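You operate a simulated robot arm through the tools that you are given. There is no shell and no other tool. Be economical: measure what you need, move in short steps, check, and stop when the job is done.

You are at the controls of a simulated robot arm. One attempt, no reset.

TASK
Put the yellow brush on the small round cake on the top of the long steel table.

Only the result counts: the job must be done as asked and must still hold three seconds after the hand-in. Knocking over, shifting, dropping, spilling or breaking anything else fails it.

THE ROBOT
A 7-joint arm with a two-finger parallel gripper, fixed in place. Base frame: the origin is at the foot of the arm, x ahead of it, y to its left, z up; the work surface is at about z = 0. Units: m, degrees, N and s.
With the tool pointing down near the work surface it reaches from about 0.24 to 0.62 m from the base axis. Its first joint turns from -66.0 to 66.0 degrees. Payload 2.6 kg.
The tool frame sits at the grasp point between the pads (the TCP): z along the fingers, y along the line on which they close. The tips reach 0.03 m beyond it. The gripper opens to 0.094 m. The fingers are 0.028 m wide and 0.01 m thick; the gripper's body (0.05 by 0.096 m) begins 0.055 m behind the TCP.
Orientation is told as [roll, pitch, yaw] about the base's x, y, z axes, in that order, counted from this pose: with the fingers straight down and closing along the base's y, the tool's x points along the base's -x, its y along +y and its z along -z.

THE INTERFACE
- The arm moves only by the tool apply_moves. Its argument "targets" is a list of rows, each a list of 3 entries, a list of its own where there are three numbers: the closure, from 0 (fully open) to 1 (shut), then the shift along the base's x, y, z in m, then the turn about the base's z in degrees. In form: [[grip, [tx, ty, tz], yaw], ...]. A call has 1 to 12 rows; each row shifts and turns the commanded pose from where the row before left it. Rows are played at 5 a second. More than 0.05 m and 8.6 degrees between two rows, or a gripper value outside its range, and nothing of the call is played. Where a pose cannot be reached the arm comes as near as it can. A force on the tool above 40 N (or 10 N above the force at the start of the call, whichever is more), or a blocked arm, ends the call early, and 0.2 s more pass. Each finger travels about 0.072 m/s and halts on what it meets, pressing with about 22 N; the grip force reading is that of the motor and also rises with nothing between the fingers. The clock runs only during rows and for 0.2 s after the last one: add rows that do not move to give the fingers time. It gives the time, the measured TCP pose, the force on the tool (base axes), the opening and the grip force at its end, in the units of the frame above (readings bear some noise).
- Cameras (640 x 400 px; columns grow to the right, rows downward): "scene" is fixed at [0.048, 0.4608, 0.5477]; the picture's right is [-0.50, -0.87, 0.00], its down [-0.62, 0.36, -0.69] and it looks along [0.60, -0.35, -0.72] (base axes); focal length 230 px, centre (320, 200). "wrist" rides on the gripper at [0.076, 0.014, -0.103] in the tool frame; the picture's right is [-0.18, 0.98, 0.00], its down [-0.75, -0.14, -0.64] and it looks along [-0.63, -0.12, 0.77] (tool axes); focal length 243 px, centre (320, 200). There is no depth. A picture from a camera that has moved, and an enlarged one, comes with that camera's place and axes in the base frame and with its lens.
- grab_frame(camera): a new picture of that camera. The clock stands still meanwhile.
- zoom(camera, box): a new picture of the part [left, top, right, bottom] of that camera's present view, enlarged. The clock stands still meanwhile.
- sign_off(): hands the job in; it is judged then, once.

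Go step by step. Nothing tells you positions but the pictures and the camera data: compare them with the known pose of the tool, close in by small moves and look again before you grip or let go. The budget is 90 turns and 42 pictures, counting those below and the enlarged ones. Unless the task says otherwise, let go and move clear before handing in, and close with one line.

The tools are called after "Request:" as name(argument=value, ...) on one line, values as JSON. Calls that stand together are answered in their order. apply_moves: Moves the arm, as the interface text tells. Its arguments: {"type":"object","properties":{"targets":{"type":"array","items":{"type":"array"}}},"required":["targets"]} The other tools are called the same way: grab_frame (camera) takes a picture; zoom (camera, box) takes an enlarged picture of a part of a camera's view; sign_off () hands the job in.

At the start:

```text
clock: 0.0
ee_pos: [0.3114, 0.1575, 0.3542]
tcp_rot: [0.0, -0.1, -0.1]
ft_force: [0.5, -0.4, -0.2]
finger_gap: 0.0939
grasp_force: 0.1
```

scene: 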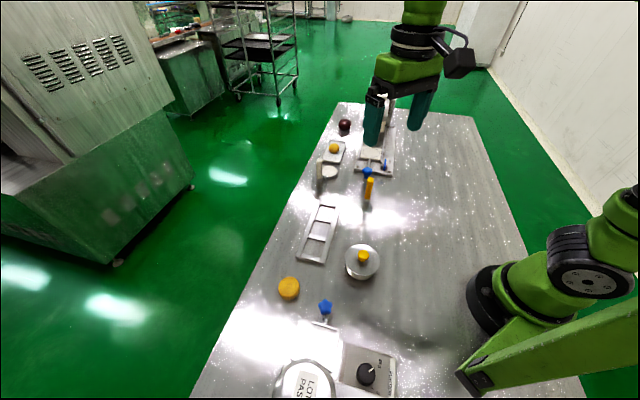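
wrist: 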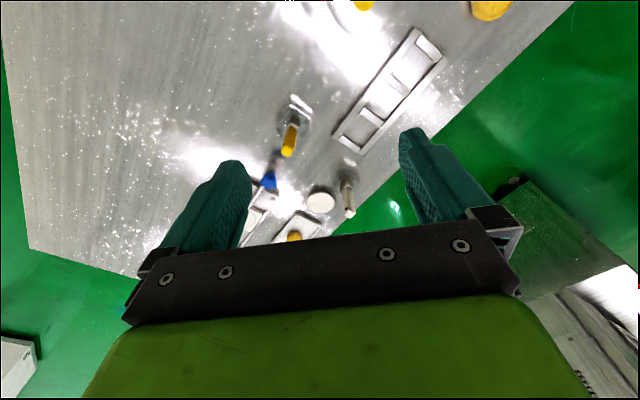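

I see several small items on the steel table; I need enlarged views to tell the brush and the cake apart.

Request:
zoom(camera="scene", box=[290, 100, 430, 210])

Request:
zoom(camera="scene", box=[240, 200, 420, 400])

Request:
zoom(camera="wrist", box=[230, 60, 410, 250])

```text
3.64 times, centred on (360, 155) of scene
camera zoom: at [0.048, 0.4608, 0.5477], right [-0.5, -0.87, 0.0], down [-0.62, 0.36, -0.69], along [0.6, -0.35, -0.72], focal length 835 px, centre (174, 364)
```

zoom: 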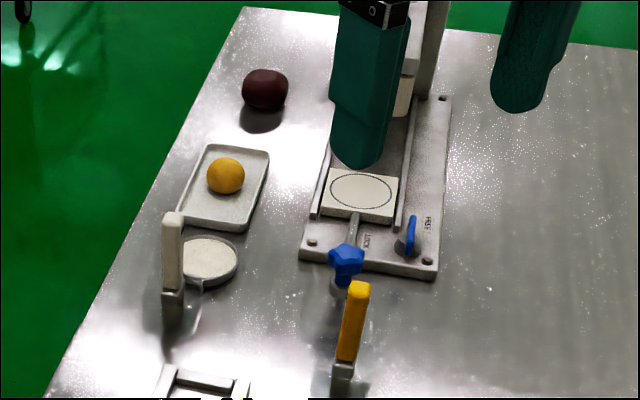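

```text
2.00 times, centred on (330, 300) of scene
camera zoom: at [0.048, 0.4608, 0.5477], right [-0.5, -0.87, 0.0], down [-0.62, 0.36, -0.69], along [0.6, -0.35, -0.72], focal length 459 px, centre (300, 0)
```

zoom: 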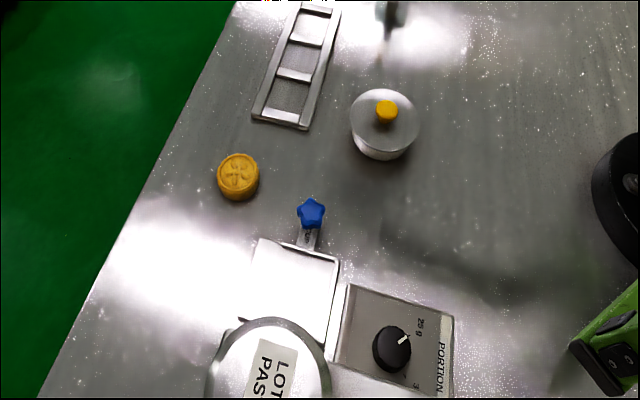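

```text
2.11 times, centred on (320, 155) of wrist
camera zoom: at [0.236, 0.1721, 0.4558], right [0.18, 0.98, 0.0], down [0.75, -0.14, 0.64], along [0.63, -0.12, -0.77], focal length 511 px, centre (320, 295)
```

zoom: 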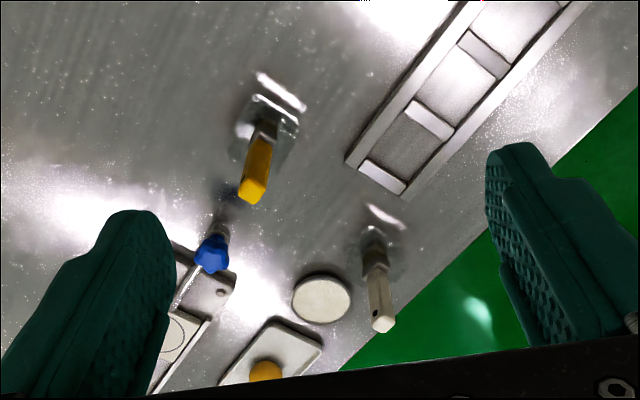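

The yellow-handled brush stands upright near (0.40, 0.095), with its top at about z = 0.125. The yellow moulded round cake is near (0.28, 0.41). I'll move above the brush and look closer.

Request:
apply_moves(targets=[[0, [0.0225, -0.016, -0.025], 0], [0, [0.0225, -0.016, -0.025], 0], [0, [0.0225, -0.016, -0.025], 0], [0, [0.0225, -0.016, -0.025], 0], [0, [0, 0, 0], 0]])

Request:
grab_frame(camera="wrist")

Request:
zoom(camera="scene", box=[320, 140, 420, 230])

```text
clock: 1.2
ee_pos: [0.4032, 0.0923, 0.2557]
tcp_rot: [0.0, 0.0, 0.0]
ft_force: [1.0, 0.2, -0.1]
finger_gap: 0.0938
grasp_force: 0.1
```

```text
36 pictures are left
camera wrist: at [0.3263, 0.107, 0.3567], right [0.18, 0.98, 0.0], down [0.75, -0.14, 0.64], along [0.63, -0.12, -0.77], focal length 243 px, centre (320, 200)
```

wrist: 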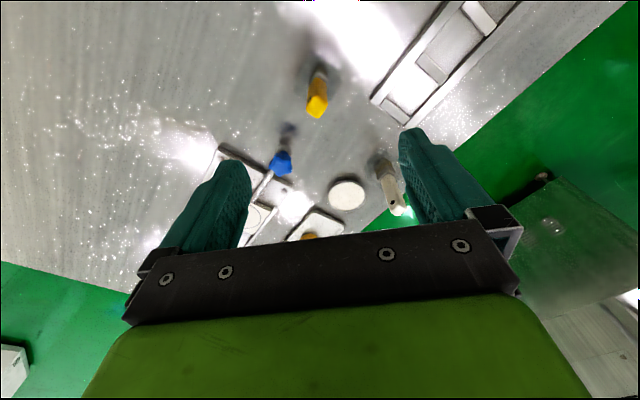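

```text
4.44 times, centred on (370, 185) of scene
camera zoom: at [0.0481, 0.4608, 0.5477], right [-0.5, -0.87, 0.0], down [-0.62, 0.36, -0.69], along [0.6, -0.35, -0.72], focal length 1020 px, centre (98, 267)
```

zoom: 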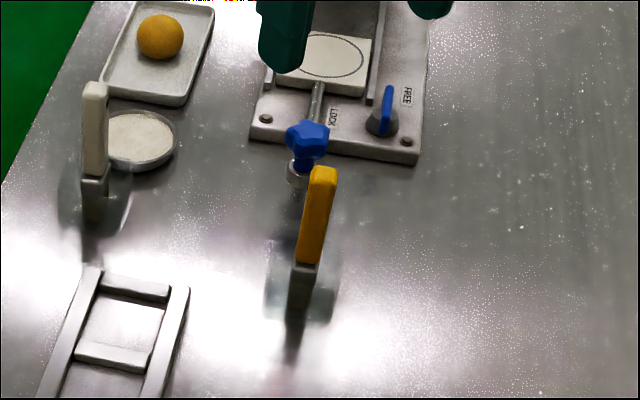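

The brush seems to have something clear around its lower part, so I'll look closer.

Request:
zoom(camera="wrist", box=[280, 40, 360, 130])

Request:
zoom(camera="scene", box=[350, 170, 390, 220])

```text
4.44 times, centred on (320, 85) of wrist
camera zoom: at [0.3263, 0.107, 0.3567], right [0.18, 0.98, 0.0], down [0.75, -0.14, 0.64], along [0.63, -0.12, -0.77], focal length 1078 px, centre (320, 711)
```

zoom: 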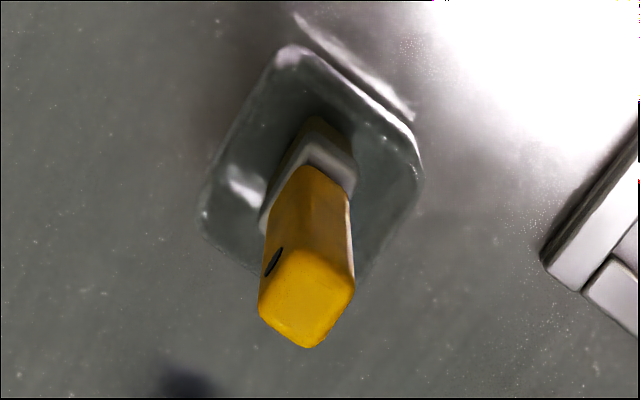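

```text
8.00 times, centred on (370, 195) of scene
camera zoom: at [0.0481, 0.4608, 0.5477], right [-0.5, -0.87, 0.0], down [-0.62, 0.36, -0.69], along [0.6, -0.35, -0.72], focal length 1836 px, centre (-80, 240)
```

zoom: 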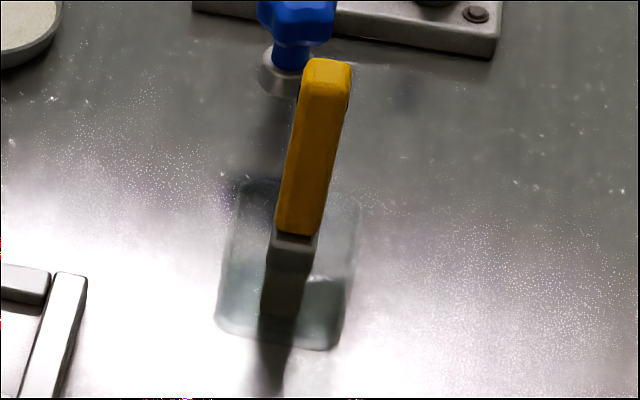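

The brush stands in a low clear cup, so it has to come straight up. Its handle is about 15 mm square and turned about 47°. I'll turn the gripper by -43° to match and look again.

Request:
apply_moves(targets=[[0.3, [0, 0, 0], -8.6], [0.3, [0, 0, 0], -8.6], [0.3, [0, 0, 0], -8.6], [0.3, [0, 0, 0], -8.6], [0.3, [0, -0.003, -0.03], -8.6], [0.3, [0, 0, -0.03], 0], [0.3, [0, 0, 0], 0]])

Request:
zoom(camera="wrist", box=[220, 0, 420, 160])

Request:
zoom(camera="scene", box=[330, 110, 430, 220])

```text
clock: 2.8
ee_pos: [0.4015, 0.0915, 0.194]
tcp_rot: [0.0, 0.0, -42.9]
ft_force: [0.5, 1.0, -0.2]
finger_gap: 0.0659
grasp_force: 0.1
```

```text
2.50 times, centred on (320, 80) of wrist
camera zoom: at [0.3563, 0.1541, 0.2951], right [0.81, 0.59, 0.0], down [0.45, -0.62, 0.64], along [0.38, -0.52, -0.77], focal length 606 px, centre (320, 500)
```

zoom: 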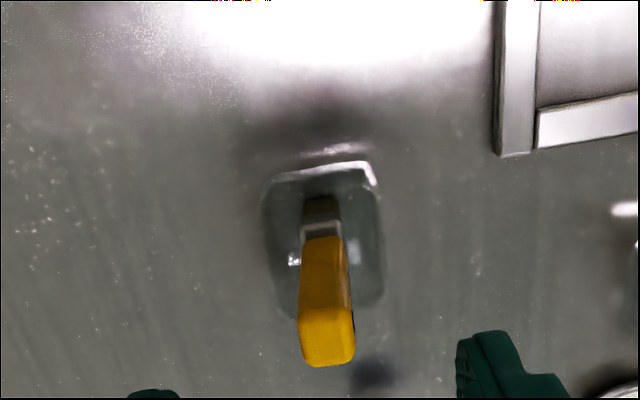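

```text
3.64 times, centred on (380, 165) of scene
camera zoom: at [0.048, 0.4608, 0.5477], right [-0.5, -0.87, 0.0], down [-0.62, 0.36, -0.69], along [0.6, -0.35, -0.72], focal length 835 px, centre (102, 327)
```

zoom: 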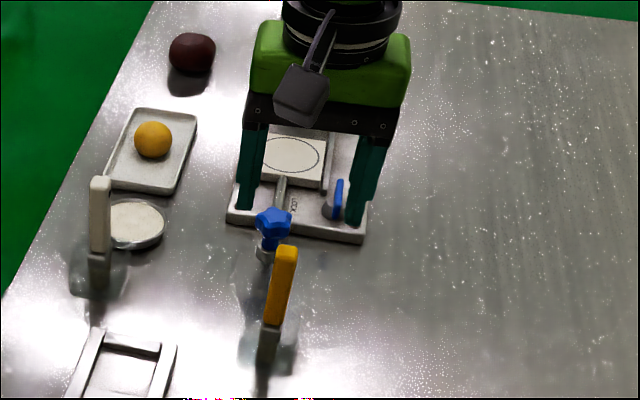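

The gripper lines up with the handle. I'll shift it slightly and go down so the pads straddle the upper handle.

Request:
apply_moves(targets=[[0.3, [0.002, -0.002, -0.025], 0], [0.3, [0, 0, -0.025], 0], [0.3, [0, 0, -0.025], 0], [0.3, [0, 0, -0.024], 0], [0.3, [0, 0, 0], 0]])

Request:
zoom(camera="wrist", box=[160, 0, 480, 240])

Request:
zoom(camera="scene", box=[330, 110, 430, 220])

```text
clock: 4.0
ee_pos: [0.404, 0.0882, 0.094]
tcp_rot: [0.0, 0.0, -43.0]
ft_force: [0.4, -0.7, -0.1]
finger_gap: 0.0657
grasp_force: 0.0
```

```text
1.67 times, centred on (320, 120) of wrist
camera zoom: at [0.3581, 0.151, 0.1958], right [0.81, 0.59, 0.0], down [0.45, -0.62, 0.64], along [0.38, -0.52, -0.77], focal length 404 px, centre (320, 333)
```

zoom: 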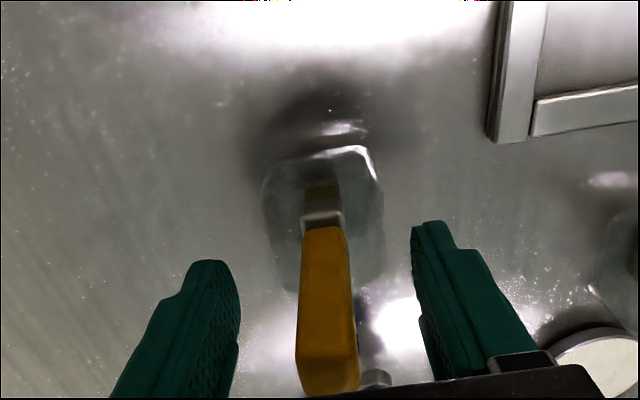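

```text
3.64 times, centred on (380, 165) of scene
camera zoom: at [0.048, 0.4608, 0.5477], right [-0.5, -0.87, 0.0], down [-0.62, 0.36, -0.69], along [0.6, -0.35, -0.72], focal length 835 px, centre (102, 327)
```

zoom: 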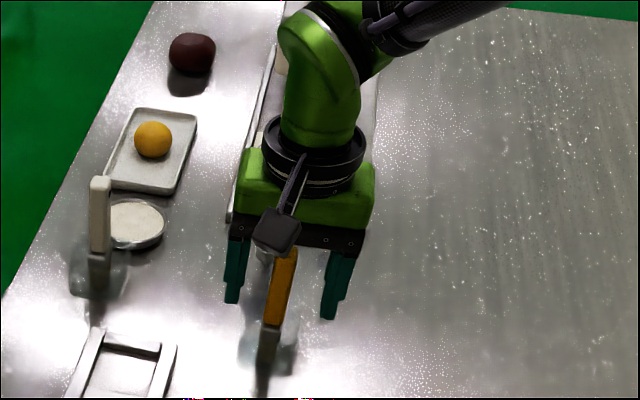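

The handle is centred between the pads, so I'll close on it.

Request:
apply_moves(targets=[[0.6, [0, 0, 0], 0], [0.8, [0, 0, 0], 0], [1, [0, 0, 0], 0], [1, [0, 0, 0], 0], [1, [0, 0, 0], 0]])

Request:
zoom(camera="wrist", box=[160, 0, 480, 240])

```text
clock: 5.2
ee_pos: [0.4044, 0.0876, 0.0945]
tcp_rot: [0.0, 0.0, -43.1]
ft_force: [0.3, -0.1, -0.5]
finger_gap: 0.0206
grasp_force: 21.7
```

```text
1.67 times, centred on (320, 120) of wrist
camera zoom: at [0.3581, 0.151, 0.1962], right [0.81, 0.59, 0.0], down [0.45, -0.62, 0.64], along [0.38, -0.52, -0.77], focal length 404 px, centre (320, 333)
```

zoom: 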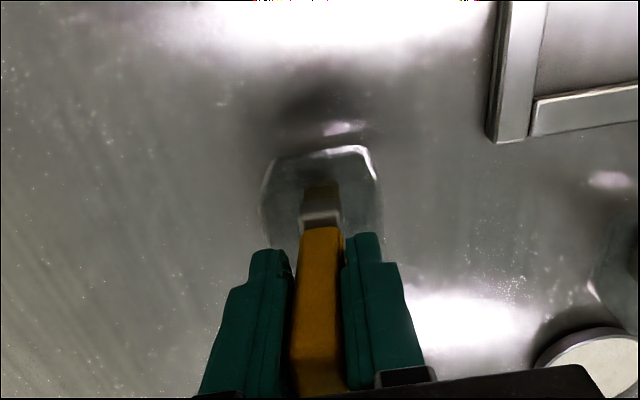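

The grip holds at a 21 mm opening with 22 N. I'll lift straight up slowly and check that the clear cup stays behind.

Request:
apply_moves(targets=[[1, [0, 0, 0.008], 0], [1, [0, 0, 0.012], 0], [1, [0, 0, 0.015], 0], [1, [0, 0, 0.015], 0], [1, [0, 0, 0.02], 0], [1, [0, 0, 0.02], 0], [1, [0, 0, 0.02], 0], [1, [0, 0, 0], 0]])

Request:
grab_frame(camera="wrist")

Request:
zoom(camera="scene", box=[330, 90, 430, 220])

```text
clock: 7.0
ee_pos: [0.4034, 0.0886, 0.2042]
tcp_rot: [0.1, 0.0, -43.0]
ft_force: [0.2, -0.6, -0.8]
finger_gap: 0.0205
grasp_force: 22.0
```

```text
27 pictures are left
camera wrist: at [0.3576, 0.1511, 0.3061], right [0.8, 0.59, 0.0], down [0.46, -0.62, 0.64], along [0.38, -0.52, -0.77], focal length 243 px, centre (320, 200)
```

wrist: 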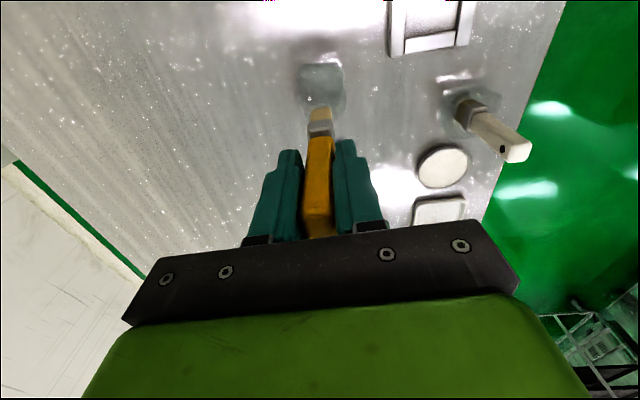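

```text
3.08 times, centred on (380, 155) of scene
camera zoom: at [0.048, 0.4608, 0.5477], right [-0.5, -0.87, 0.0], down [-0.62, 0.36, -0.69], along [0.6, -0.35, -0.72], focal length 706 px, centre (135, 338)
```

zoom: 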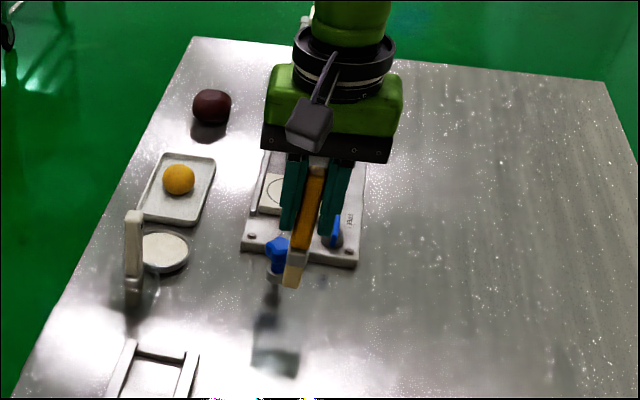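

The brush is free and the cup stayed put. I'll carry the brush high towards the cake, turning the tool back on the way.

Request:
apply_moves(targets=[[1, [0, 0, 0.015], 0], [1, [0, 0, 0.015], 0], [1, [-0.0122, 0.0319, 0], 4.3], [1, [-0.0122, 0.0319, 0], 4.3], [1, [-0.0122, 0.0319, 0], 4.3], [1, [-0.0122, 0.0319, 0], 4.3], [1, [-0.0122, 0.0319, 0], 4.3], [1, [-0.0122, 0.0319, 0], 4.3], [1, [-0.0122, 0.0319, 0], 4.3], [1, [-0.0122, 0.0319, 0], 4.3], [1, [0, 0, 0], 4.3], [1, [0, 0, 0], 4.3]])

Request:
grab_frame(camera="wrist")

Request:
grab_frame(camera="scene")

```text
clock: 9.6
ee_pos: [0.3067, 0.3436, 0.2348]
tcp_rot: [0.0, 0.0, 0.1]
ft_force: [-1.0, -0.7, -0.1]
finger_gap: 0.0208
grasp_force: 22.2
```

```text
25 pictures are left
camera wrist: at [0.2312, 0.3586, 0.3367], right [0.18, 0.98, 0.0], down [0.75, -0.14, 0.64], along [0.63, -0.12, -0.77], focal length 243 px, centre (320, 200)
```

wrist: 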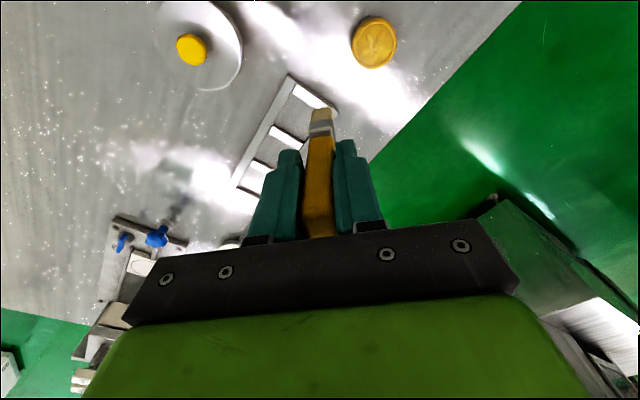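

```text
24 pictures are left
```

scene: 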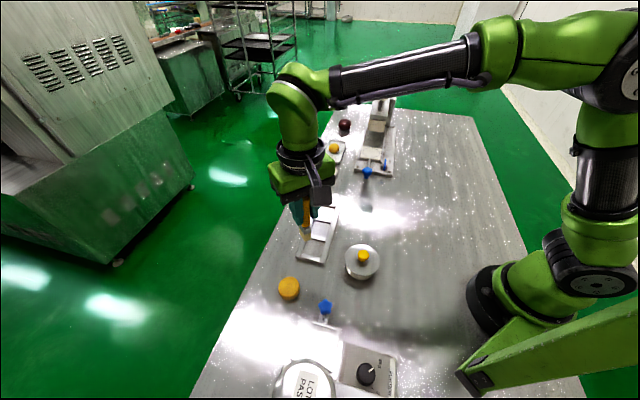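

Both cameras put the cake at about (0.279, 0.4075), so I'll move above it.

Request:
apply_moves(targets=[[1, [-0.014, 0.032, 0], 0], [1, [-0.014, 0.032, 0], 0], [1, [0, 0, -0.02], 0], [1, [0, 0, -0.02], 0], [1, [0, 0, 0], 0]])

Request:
zoom(camera="wrist", box=[240, 0, 400, 160])

Request:
zoom(camera="scene", box=[220, 180, 360, 340])

```text
clock: 10.8
ee_pos: [0.2793, 0.4062, 0.1957]
tcp_rot: [0.0, 0.0, 0.1]
ft_force: [0.5, 1.1, -1.0]
finger_gap: 0.0207
grasp_force: 22.0
```

```text
2.50 times, centred on (320, 80) of wrist
camera zoom: at [0.203, 0.4219, 0.2978], right [0.18, 0.98, 0.0], down [0.75, -0.14, 0.64], along [0.63, -0.12, -0.77], focal length 606 px, centre (320, 500)
```

zoom: 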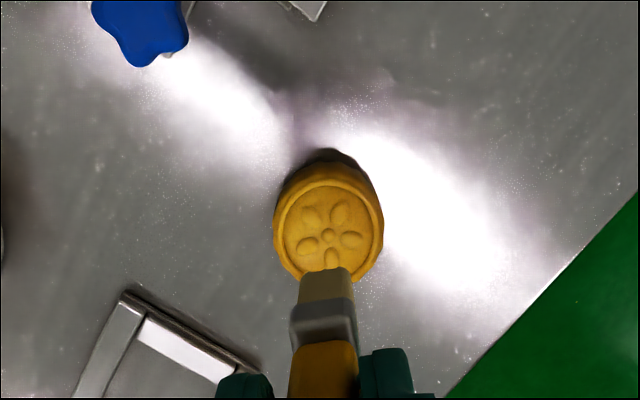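

```text
2.50 times, centred on (290, 260) of scene
camera zoom: at [0.048, 0.4608, 0.5477], right [-0.5, -0.87, 0.0], down [-0.62, 0.36, -0.69], along [0.6, -0.35, -0.72], focal length 574 px, centre (395, 50)
```

zoom: 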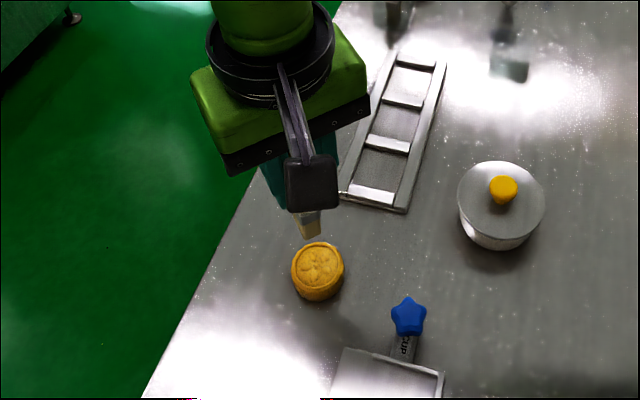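

The brush tip is almost over the cake's centre. I'll make a small correction, lower part of the way and check.

Request:
apply_moves(targets=[[1, [0.001, -0.0025, -0.02], 0], [1, [0, 0, -0.02], 0], [1, [0, 0, -0.018], 0], [1, [0, 0, 0], 0]])

Request:
zoom(camera="wrist", box=[240, 40, 400, 160])

Request:
zoom(camera="scene", box=[250, 230, 330, 310])

```text
clock: 11.8
ee_pos: [0.2802, 0.4045, 0.1379]
tcp_rot: [-0.1, 0.0, 0.0]
ft_force: [0.9, -0.1, -0.4]
finger_gap: 0.0207
grasp_force: 22.5
```

```text
3.33 times, centred on (320, 100) of wrist
camera zoom: at [0.2044, 0.4195, 0.2384], right [0.18, 0.98, 0.0], down [0.75, -0.14, 0.64], along [0.63, -0.12, -0.77], focal length 809 px, centre (320, 533)
```

zoom: 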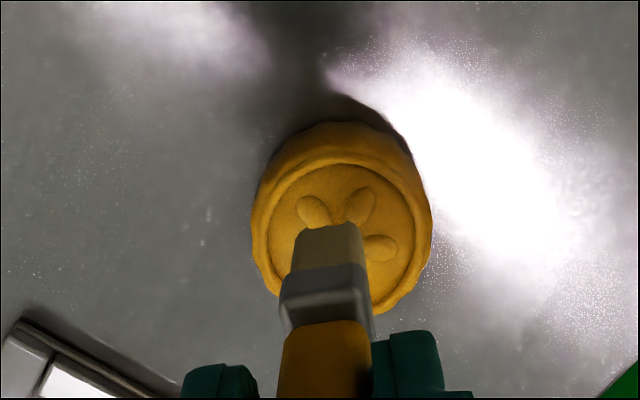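

```text
5.00 times, centred on (290, 270) of scene
camera zoom: at [0.048, 0.4608, 0.5477], right [-0.5, -0.87, 0.0], down [-0.62, 0.36, -0.69], along [0.6, -0.35, -0.72], focal length 1148 px, centre (470, -150)
```

zoom: 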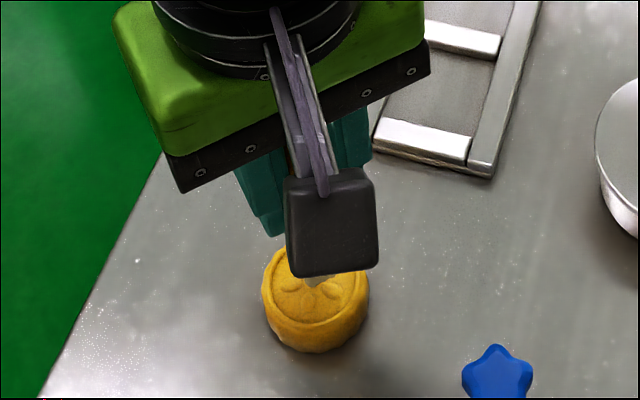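

The tip is within about 2 mm of the cake's centre. I'll correct that and come down gently, watching the force.

Request:
apply_moves(targets=[[1, [0.0015, 0.0015, -0.006], 0], [1, [0, 0, -0.004], 0], [1, [0, 0, -0.002], 0], [1, [0, 0, 0], 0]])

Request:
zoom(camera="wrist", box=[240, 40, 400, 160])

```text
clock: 12.8
ee_pos: [0.2819, 0.4053, 0.1246]
tcp_rot: [0.0, 0.0, -0.1]
ft_force: [0.6, -0.6, -0.8]
finger_gap: 0.0206
grasp_force: 21.9
```

```text
3.33 times, centred on (320, 100) of wrist
camera zoom: at [0.2056, 0.4203, 0.2265], right [0.18, 0.98, 0.0], down [0.75, -0.14, 0.64], along [0.63, -0.12, -0.77], focal length 809 px, centre (320, 533)
```

zoom: 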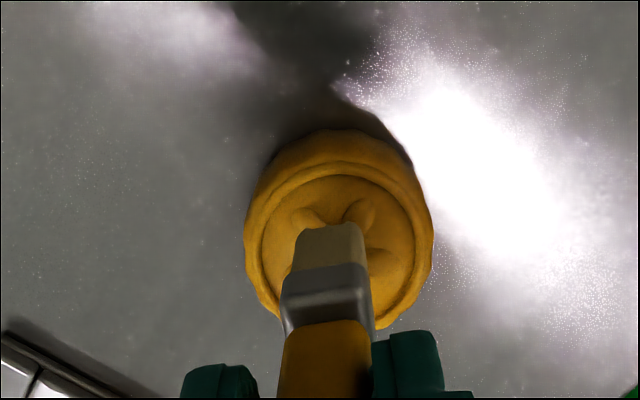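

The rows match, and about 2 mm more in y is needed. I'll keep coming down in small steps.

Request:
apply_moves(targets=[[1, [0, 0.002, 0], 0], [1, [0, 0, -0.002], 0], [1, [0, 0, -0.001], 0], [1, [0, 0, -0.001], 0], [1, [0, 0, 0], 0]])

Request:
apply_moves(targets=[[1, [0, 0, -0.001], 0], [1, [0, 0, -0.001], 0], [1, [0, 0, 0], 0]])

Request:
zoom(camera="wrist", box=[240, 40, 400, 160])

```text
clock: 14.0
ee_pos: [0.2819, 0.4072, 0.1212]
tcp_rot: [0.1, -0.1, 0.0]
ft_force: [0.4, 0.0, -1.7]
finger_gap: 0.0207
grasp_force: 21.7
```

```text
clock: 14.8
ee_pos: [0.2807, 0.4077, 0.1181]
tcp_rot: [0.0, 0.1, 0.1]
ft_force: [0.2, 0.0, -0.5]
finger_gap: 0.0205
grasp_force: 21.8
```

```text
3.33 times, centred on (320, 100) of wrist
camera zoom: at [0.2049, 0.4232, 0.2207], right [0.18, 0.98, 0.0], down [0.75, -0.14, 0.64], along [0.63, -0.12, -0.77], focal length 809 px, centre (320, 533)
```

zoom: 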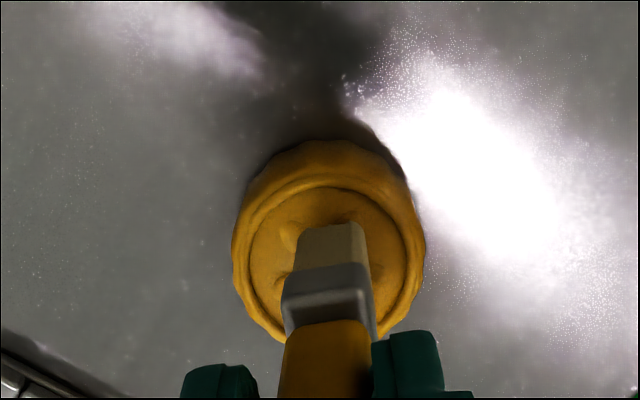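

It's centred in both directions, with no contact yet. I'll continue down in 1 mm steps.

Request:
apply_moves(targets=[[1, [0, 0, -0.001], 0], [1, [0, 0, -0.001], 0], [1, [0, 0, 0], 0]])

Request:
apply_moves(targets=[[1, [0, 0, -0.001], 0], [1, [0, 0, 0], 0]])

Request:
apply_moves(targets=[[1, [0, 0, -0.001], 0], [1, [0, 0, 0], 0]])

Request:
zoom(camera="wrist", box=[240, 40, 400, 160])

```text
clock: 15.6
ee_pos: [0.2809, 0.4087, 0.1159]
tcp_rot: [0.0, 0.0, -0.1]
ft_force: [0.5, 0.0, -0.6]
finger_gap: 0.0207
grasp_force: 22.4
```

```text
clock: 16.2
ee_pos: [0.281, 0.4084, 0.1149]
tcp_rot: [0.0, -0.1, 0.0]
ft_force: [0.6, -0.5, -0.4]
finger_gap: 0.0208
grasp_force: 21.5
```

```text
clock: 16.8
ee_pos: [0.2809, 0.4085, 0.1155]
tcp_rot: [0.0, 0.0, 0.1]
ft_force: [0.2, 0.6, 1.9]
finger_gap: 0.0206
grasp_force: 21.7
```

```text
3.33 times, centred on (320, 100) of wrist
camera zoom: at [0.205, 0.4228, 0.2169], right [0.18, 0.98, 0.0], down [0.75, -0.14, 0.64], along [0.63, -0.12, -0.77], focal length 809 px, centre (320, 533)
```

zoom: 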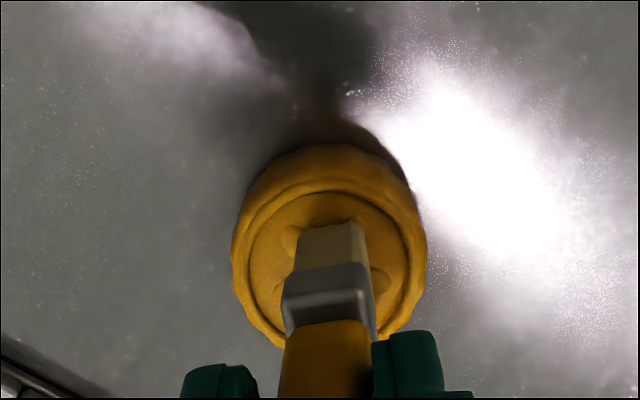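

The vertical force has turned positive, which suggests first contact. I'll confirm with 1 mm more.

Request:
apply_moves(targets=[[1, [0, 0, -0.001], 0], [1, [0, 0, 0], 0]])

```text
clock: 17.4
ee_pos: [0.2816, 0.4095, 0.1157]
tcp_rot: [0.1, 0.0, 0.1]
ft_force: [-0.8, -0.6, 9.6]
finger_gap: 0.021
grasp_force: 22.6
```

Contact is confirmed at 10 N. I'll ease the pressure a little and then open the fingers gradually.

Request:
apply_moves(targets=[[1, [0, 0, 0.0007], 0], [1, [0, 0, 0], 0]])

Request:
apply_moves(targets=[[0.79, [0, 0, 0], 0], [0.77, [0, 0, 0], 0], [0.75, [0, 0, 0], 0], [0.73, [0, 0, 0], 0], [0.71, [0, 0, 0], 0], [0.71, [0, 0, 0], 0]])

Request:
zoom(camera="wrist", box=[240, 40, 400, 220])

```text
clock: 18.0
ee_pos: [0.2814, 0.4085, 0.115]
tcp_rot: [0.0, -0.1, 0.1]
ft_force: [0.9, 0.9, 9.2]
finger_gap: 0.0205
grasp_force: 22.0
```

```text
clock: 19.4
ee_pos: [0.2811, 0.4087, 0.1142]
tcp_rot: [0.0, 0.0, 0.0]
ft_force: [0.7, 0.2, -0.1]
finger_gap: 0.0273
grasp_force: 0.0
```

```text
2.22 times, centred on (320, 130) of wrist
camera zoom: at [0.2051, 0.4236, 0.2164], right [0.18, 0.98, 0.0], down [0.75, -0.14, 0.64], along [0.63, -0.12, -0.77], focal length 539 px, centre (320, 356)
```

zoom: 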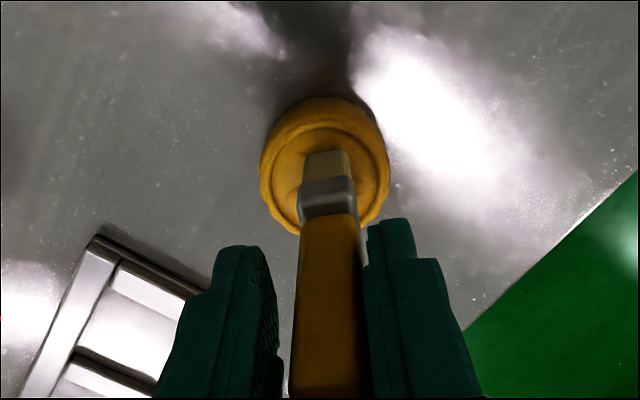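

The fingers have let go. The handle sits nearer the right finger, so I'll open a little more and check that it stands without leaning.

Request:
apply_moves(targets=[[0.69, [0, 0, 0], 0], [0.67, [0, 0, 0], 0], [0.65, [0, 0, 0], 0], [0.65, [0, 0, 0], 0], [0.65, [0, 0, 0], 0]])

Request:
zoom(camera="wrist", box=[240, 40, 400, 220])

```text
clock: 20.6
ee_pos: [0.2814, 0.4079, 0.1153]
tcp_rot: [0.1, 0.0, 0.0]
ft_force: [0.2, 0.5, 0.9]
finger_gap: 0.0329
grasp_force: 0.0
```

```text
2.22 times, centred on (320, 130) of wrist
camera zoom: at [0.2051, 0.4236, 0.2164], right [0.18, 0.98, 0.0], down [0.75, -0.14, 0.64], along [0.63, -0.12, -0.77], focal length 539 px, centre (320, 356)
```

zoom: 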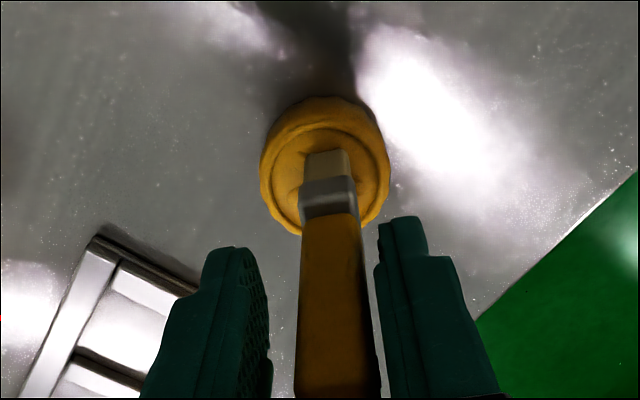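

The brush now looks vertical. I'll open further and check that the handle doesn't follow the finger.

Request:
apply_moves(targets=[[0.62, [0, 0, 0], 0], [0.59, [0, 0, 0], 0], [0.56, [0, 0, 0], 0], [0.53, [0, 0, 0], 0], [0.5, [0, 0, 0], 0], [0.5, [0, 0, 0], 0], [0.5, [0, 0, 0], 0]])

Request:
zoom(camera="wrist", box=[240, 40, 400, 220])

```text
clock: 22.2
ee_pos: [0.2815, 0.408, 0.1145]
tcp_rot: [-0.1, -0.1, 0.1]
ft_force: [0.0, -0.1, -0.7]
finger_gap: 0.047
grasp_force: 0.2
```

```text
2.22 times, centred on (320, 130) of wrist
camera zoom: at [0.2051, 0.4236, 0.2164], right [0.18, 0.98, 0.0], down [0.75, -0.14, 0.64], along [0.63, -0.12, -0.77], focal length 539 px, centre (320, 356)
```

zoom: 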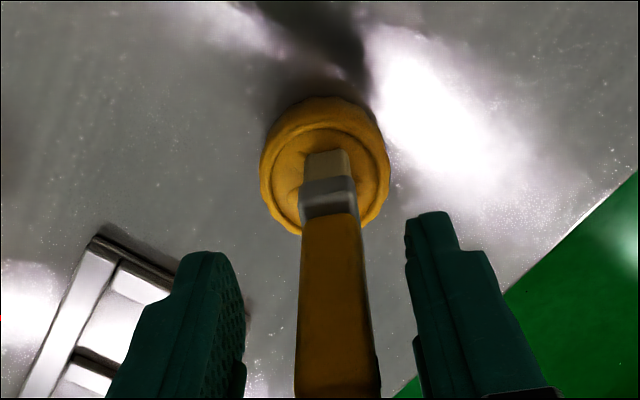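

The handle stays put with clear gaps on both sides, so the brush stands on its own. I'll open more and rise straight up.

Request:
apply_moves(targets=[[0.4, [0, 0, 0], 0], [0.3, [0, 0, 0], 0], [0.3, [0, 0, 0.01], 0], [0.3, [0, 0, 0.02], 0], [0.3, [0, 0, 0.03], 0], [0.3, [0, 0, 0.03], 0], [0.3, [0, 0, 0.03], 0], [0.3, [0, 0, 0.02], 0], [0.3, [0, 0, 0], 0]])

Request:
grab_frame(camera="wrist")

Request:
grab_frame(camera="scene")

```text
clock: 24.2
ee_pos: [0.281, 0.4088, 0.2536]
tcp_rot: [0.1, 0.0, 0.0]
ft_force: [0.9, -0.5, -0.8]
finger_gap: 0.0658
grasp_force: 0.1
```

```text
13 pictures are left
camera wrist: at [0.205, 0.4234, 0.3564], right [0.18, 0.98, 0.0], down [0.75, -0.14, 0.64], along [0.63, -0.12, -0.77], focal length 243 px, centre (320, 200)
```

wrist: 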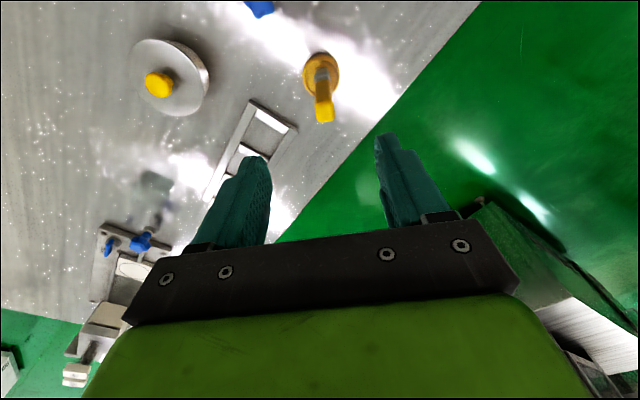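

```text
12 pictures are left
```

scene: 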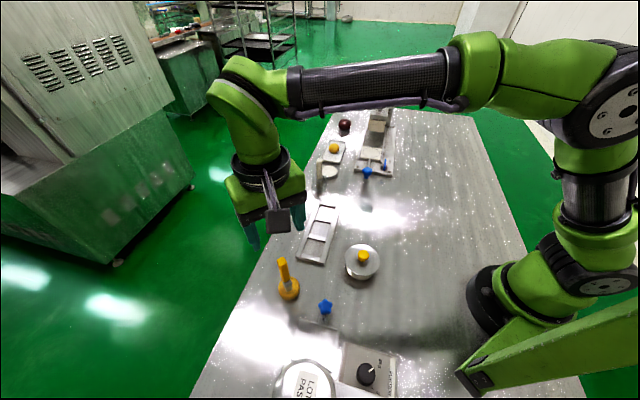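

The brush stands upright on the cake, the gripper is clear and nothing else has moved. I'm handing in now.

Request:
sign_off()

```text
The job is handed in.
```

The yellow brush is standing upright on the small round cake on the steel table, the gripper is clear of it, and the job is handed in.
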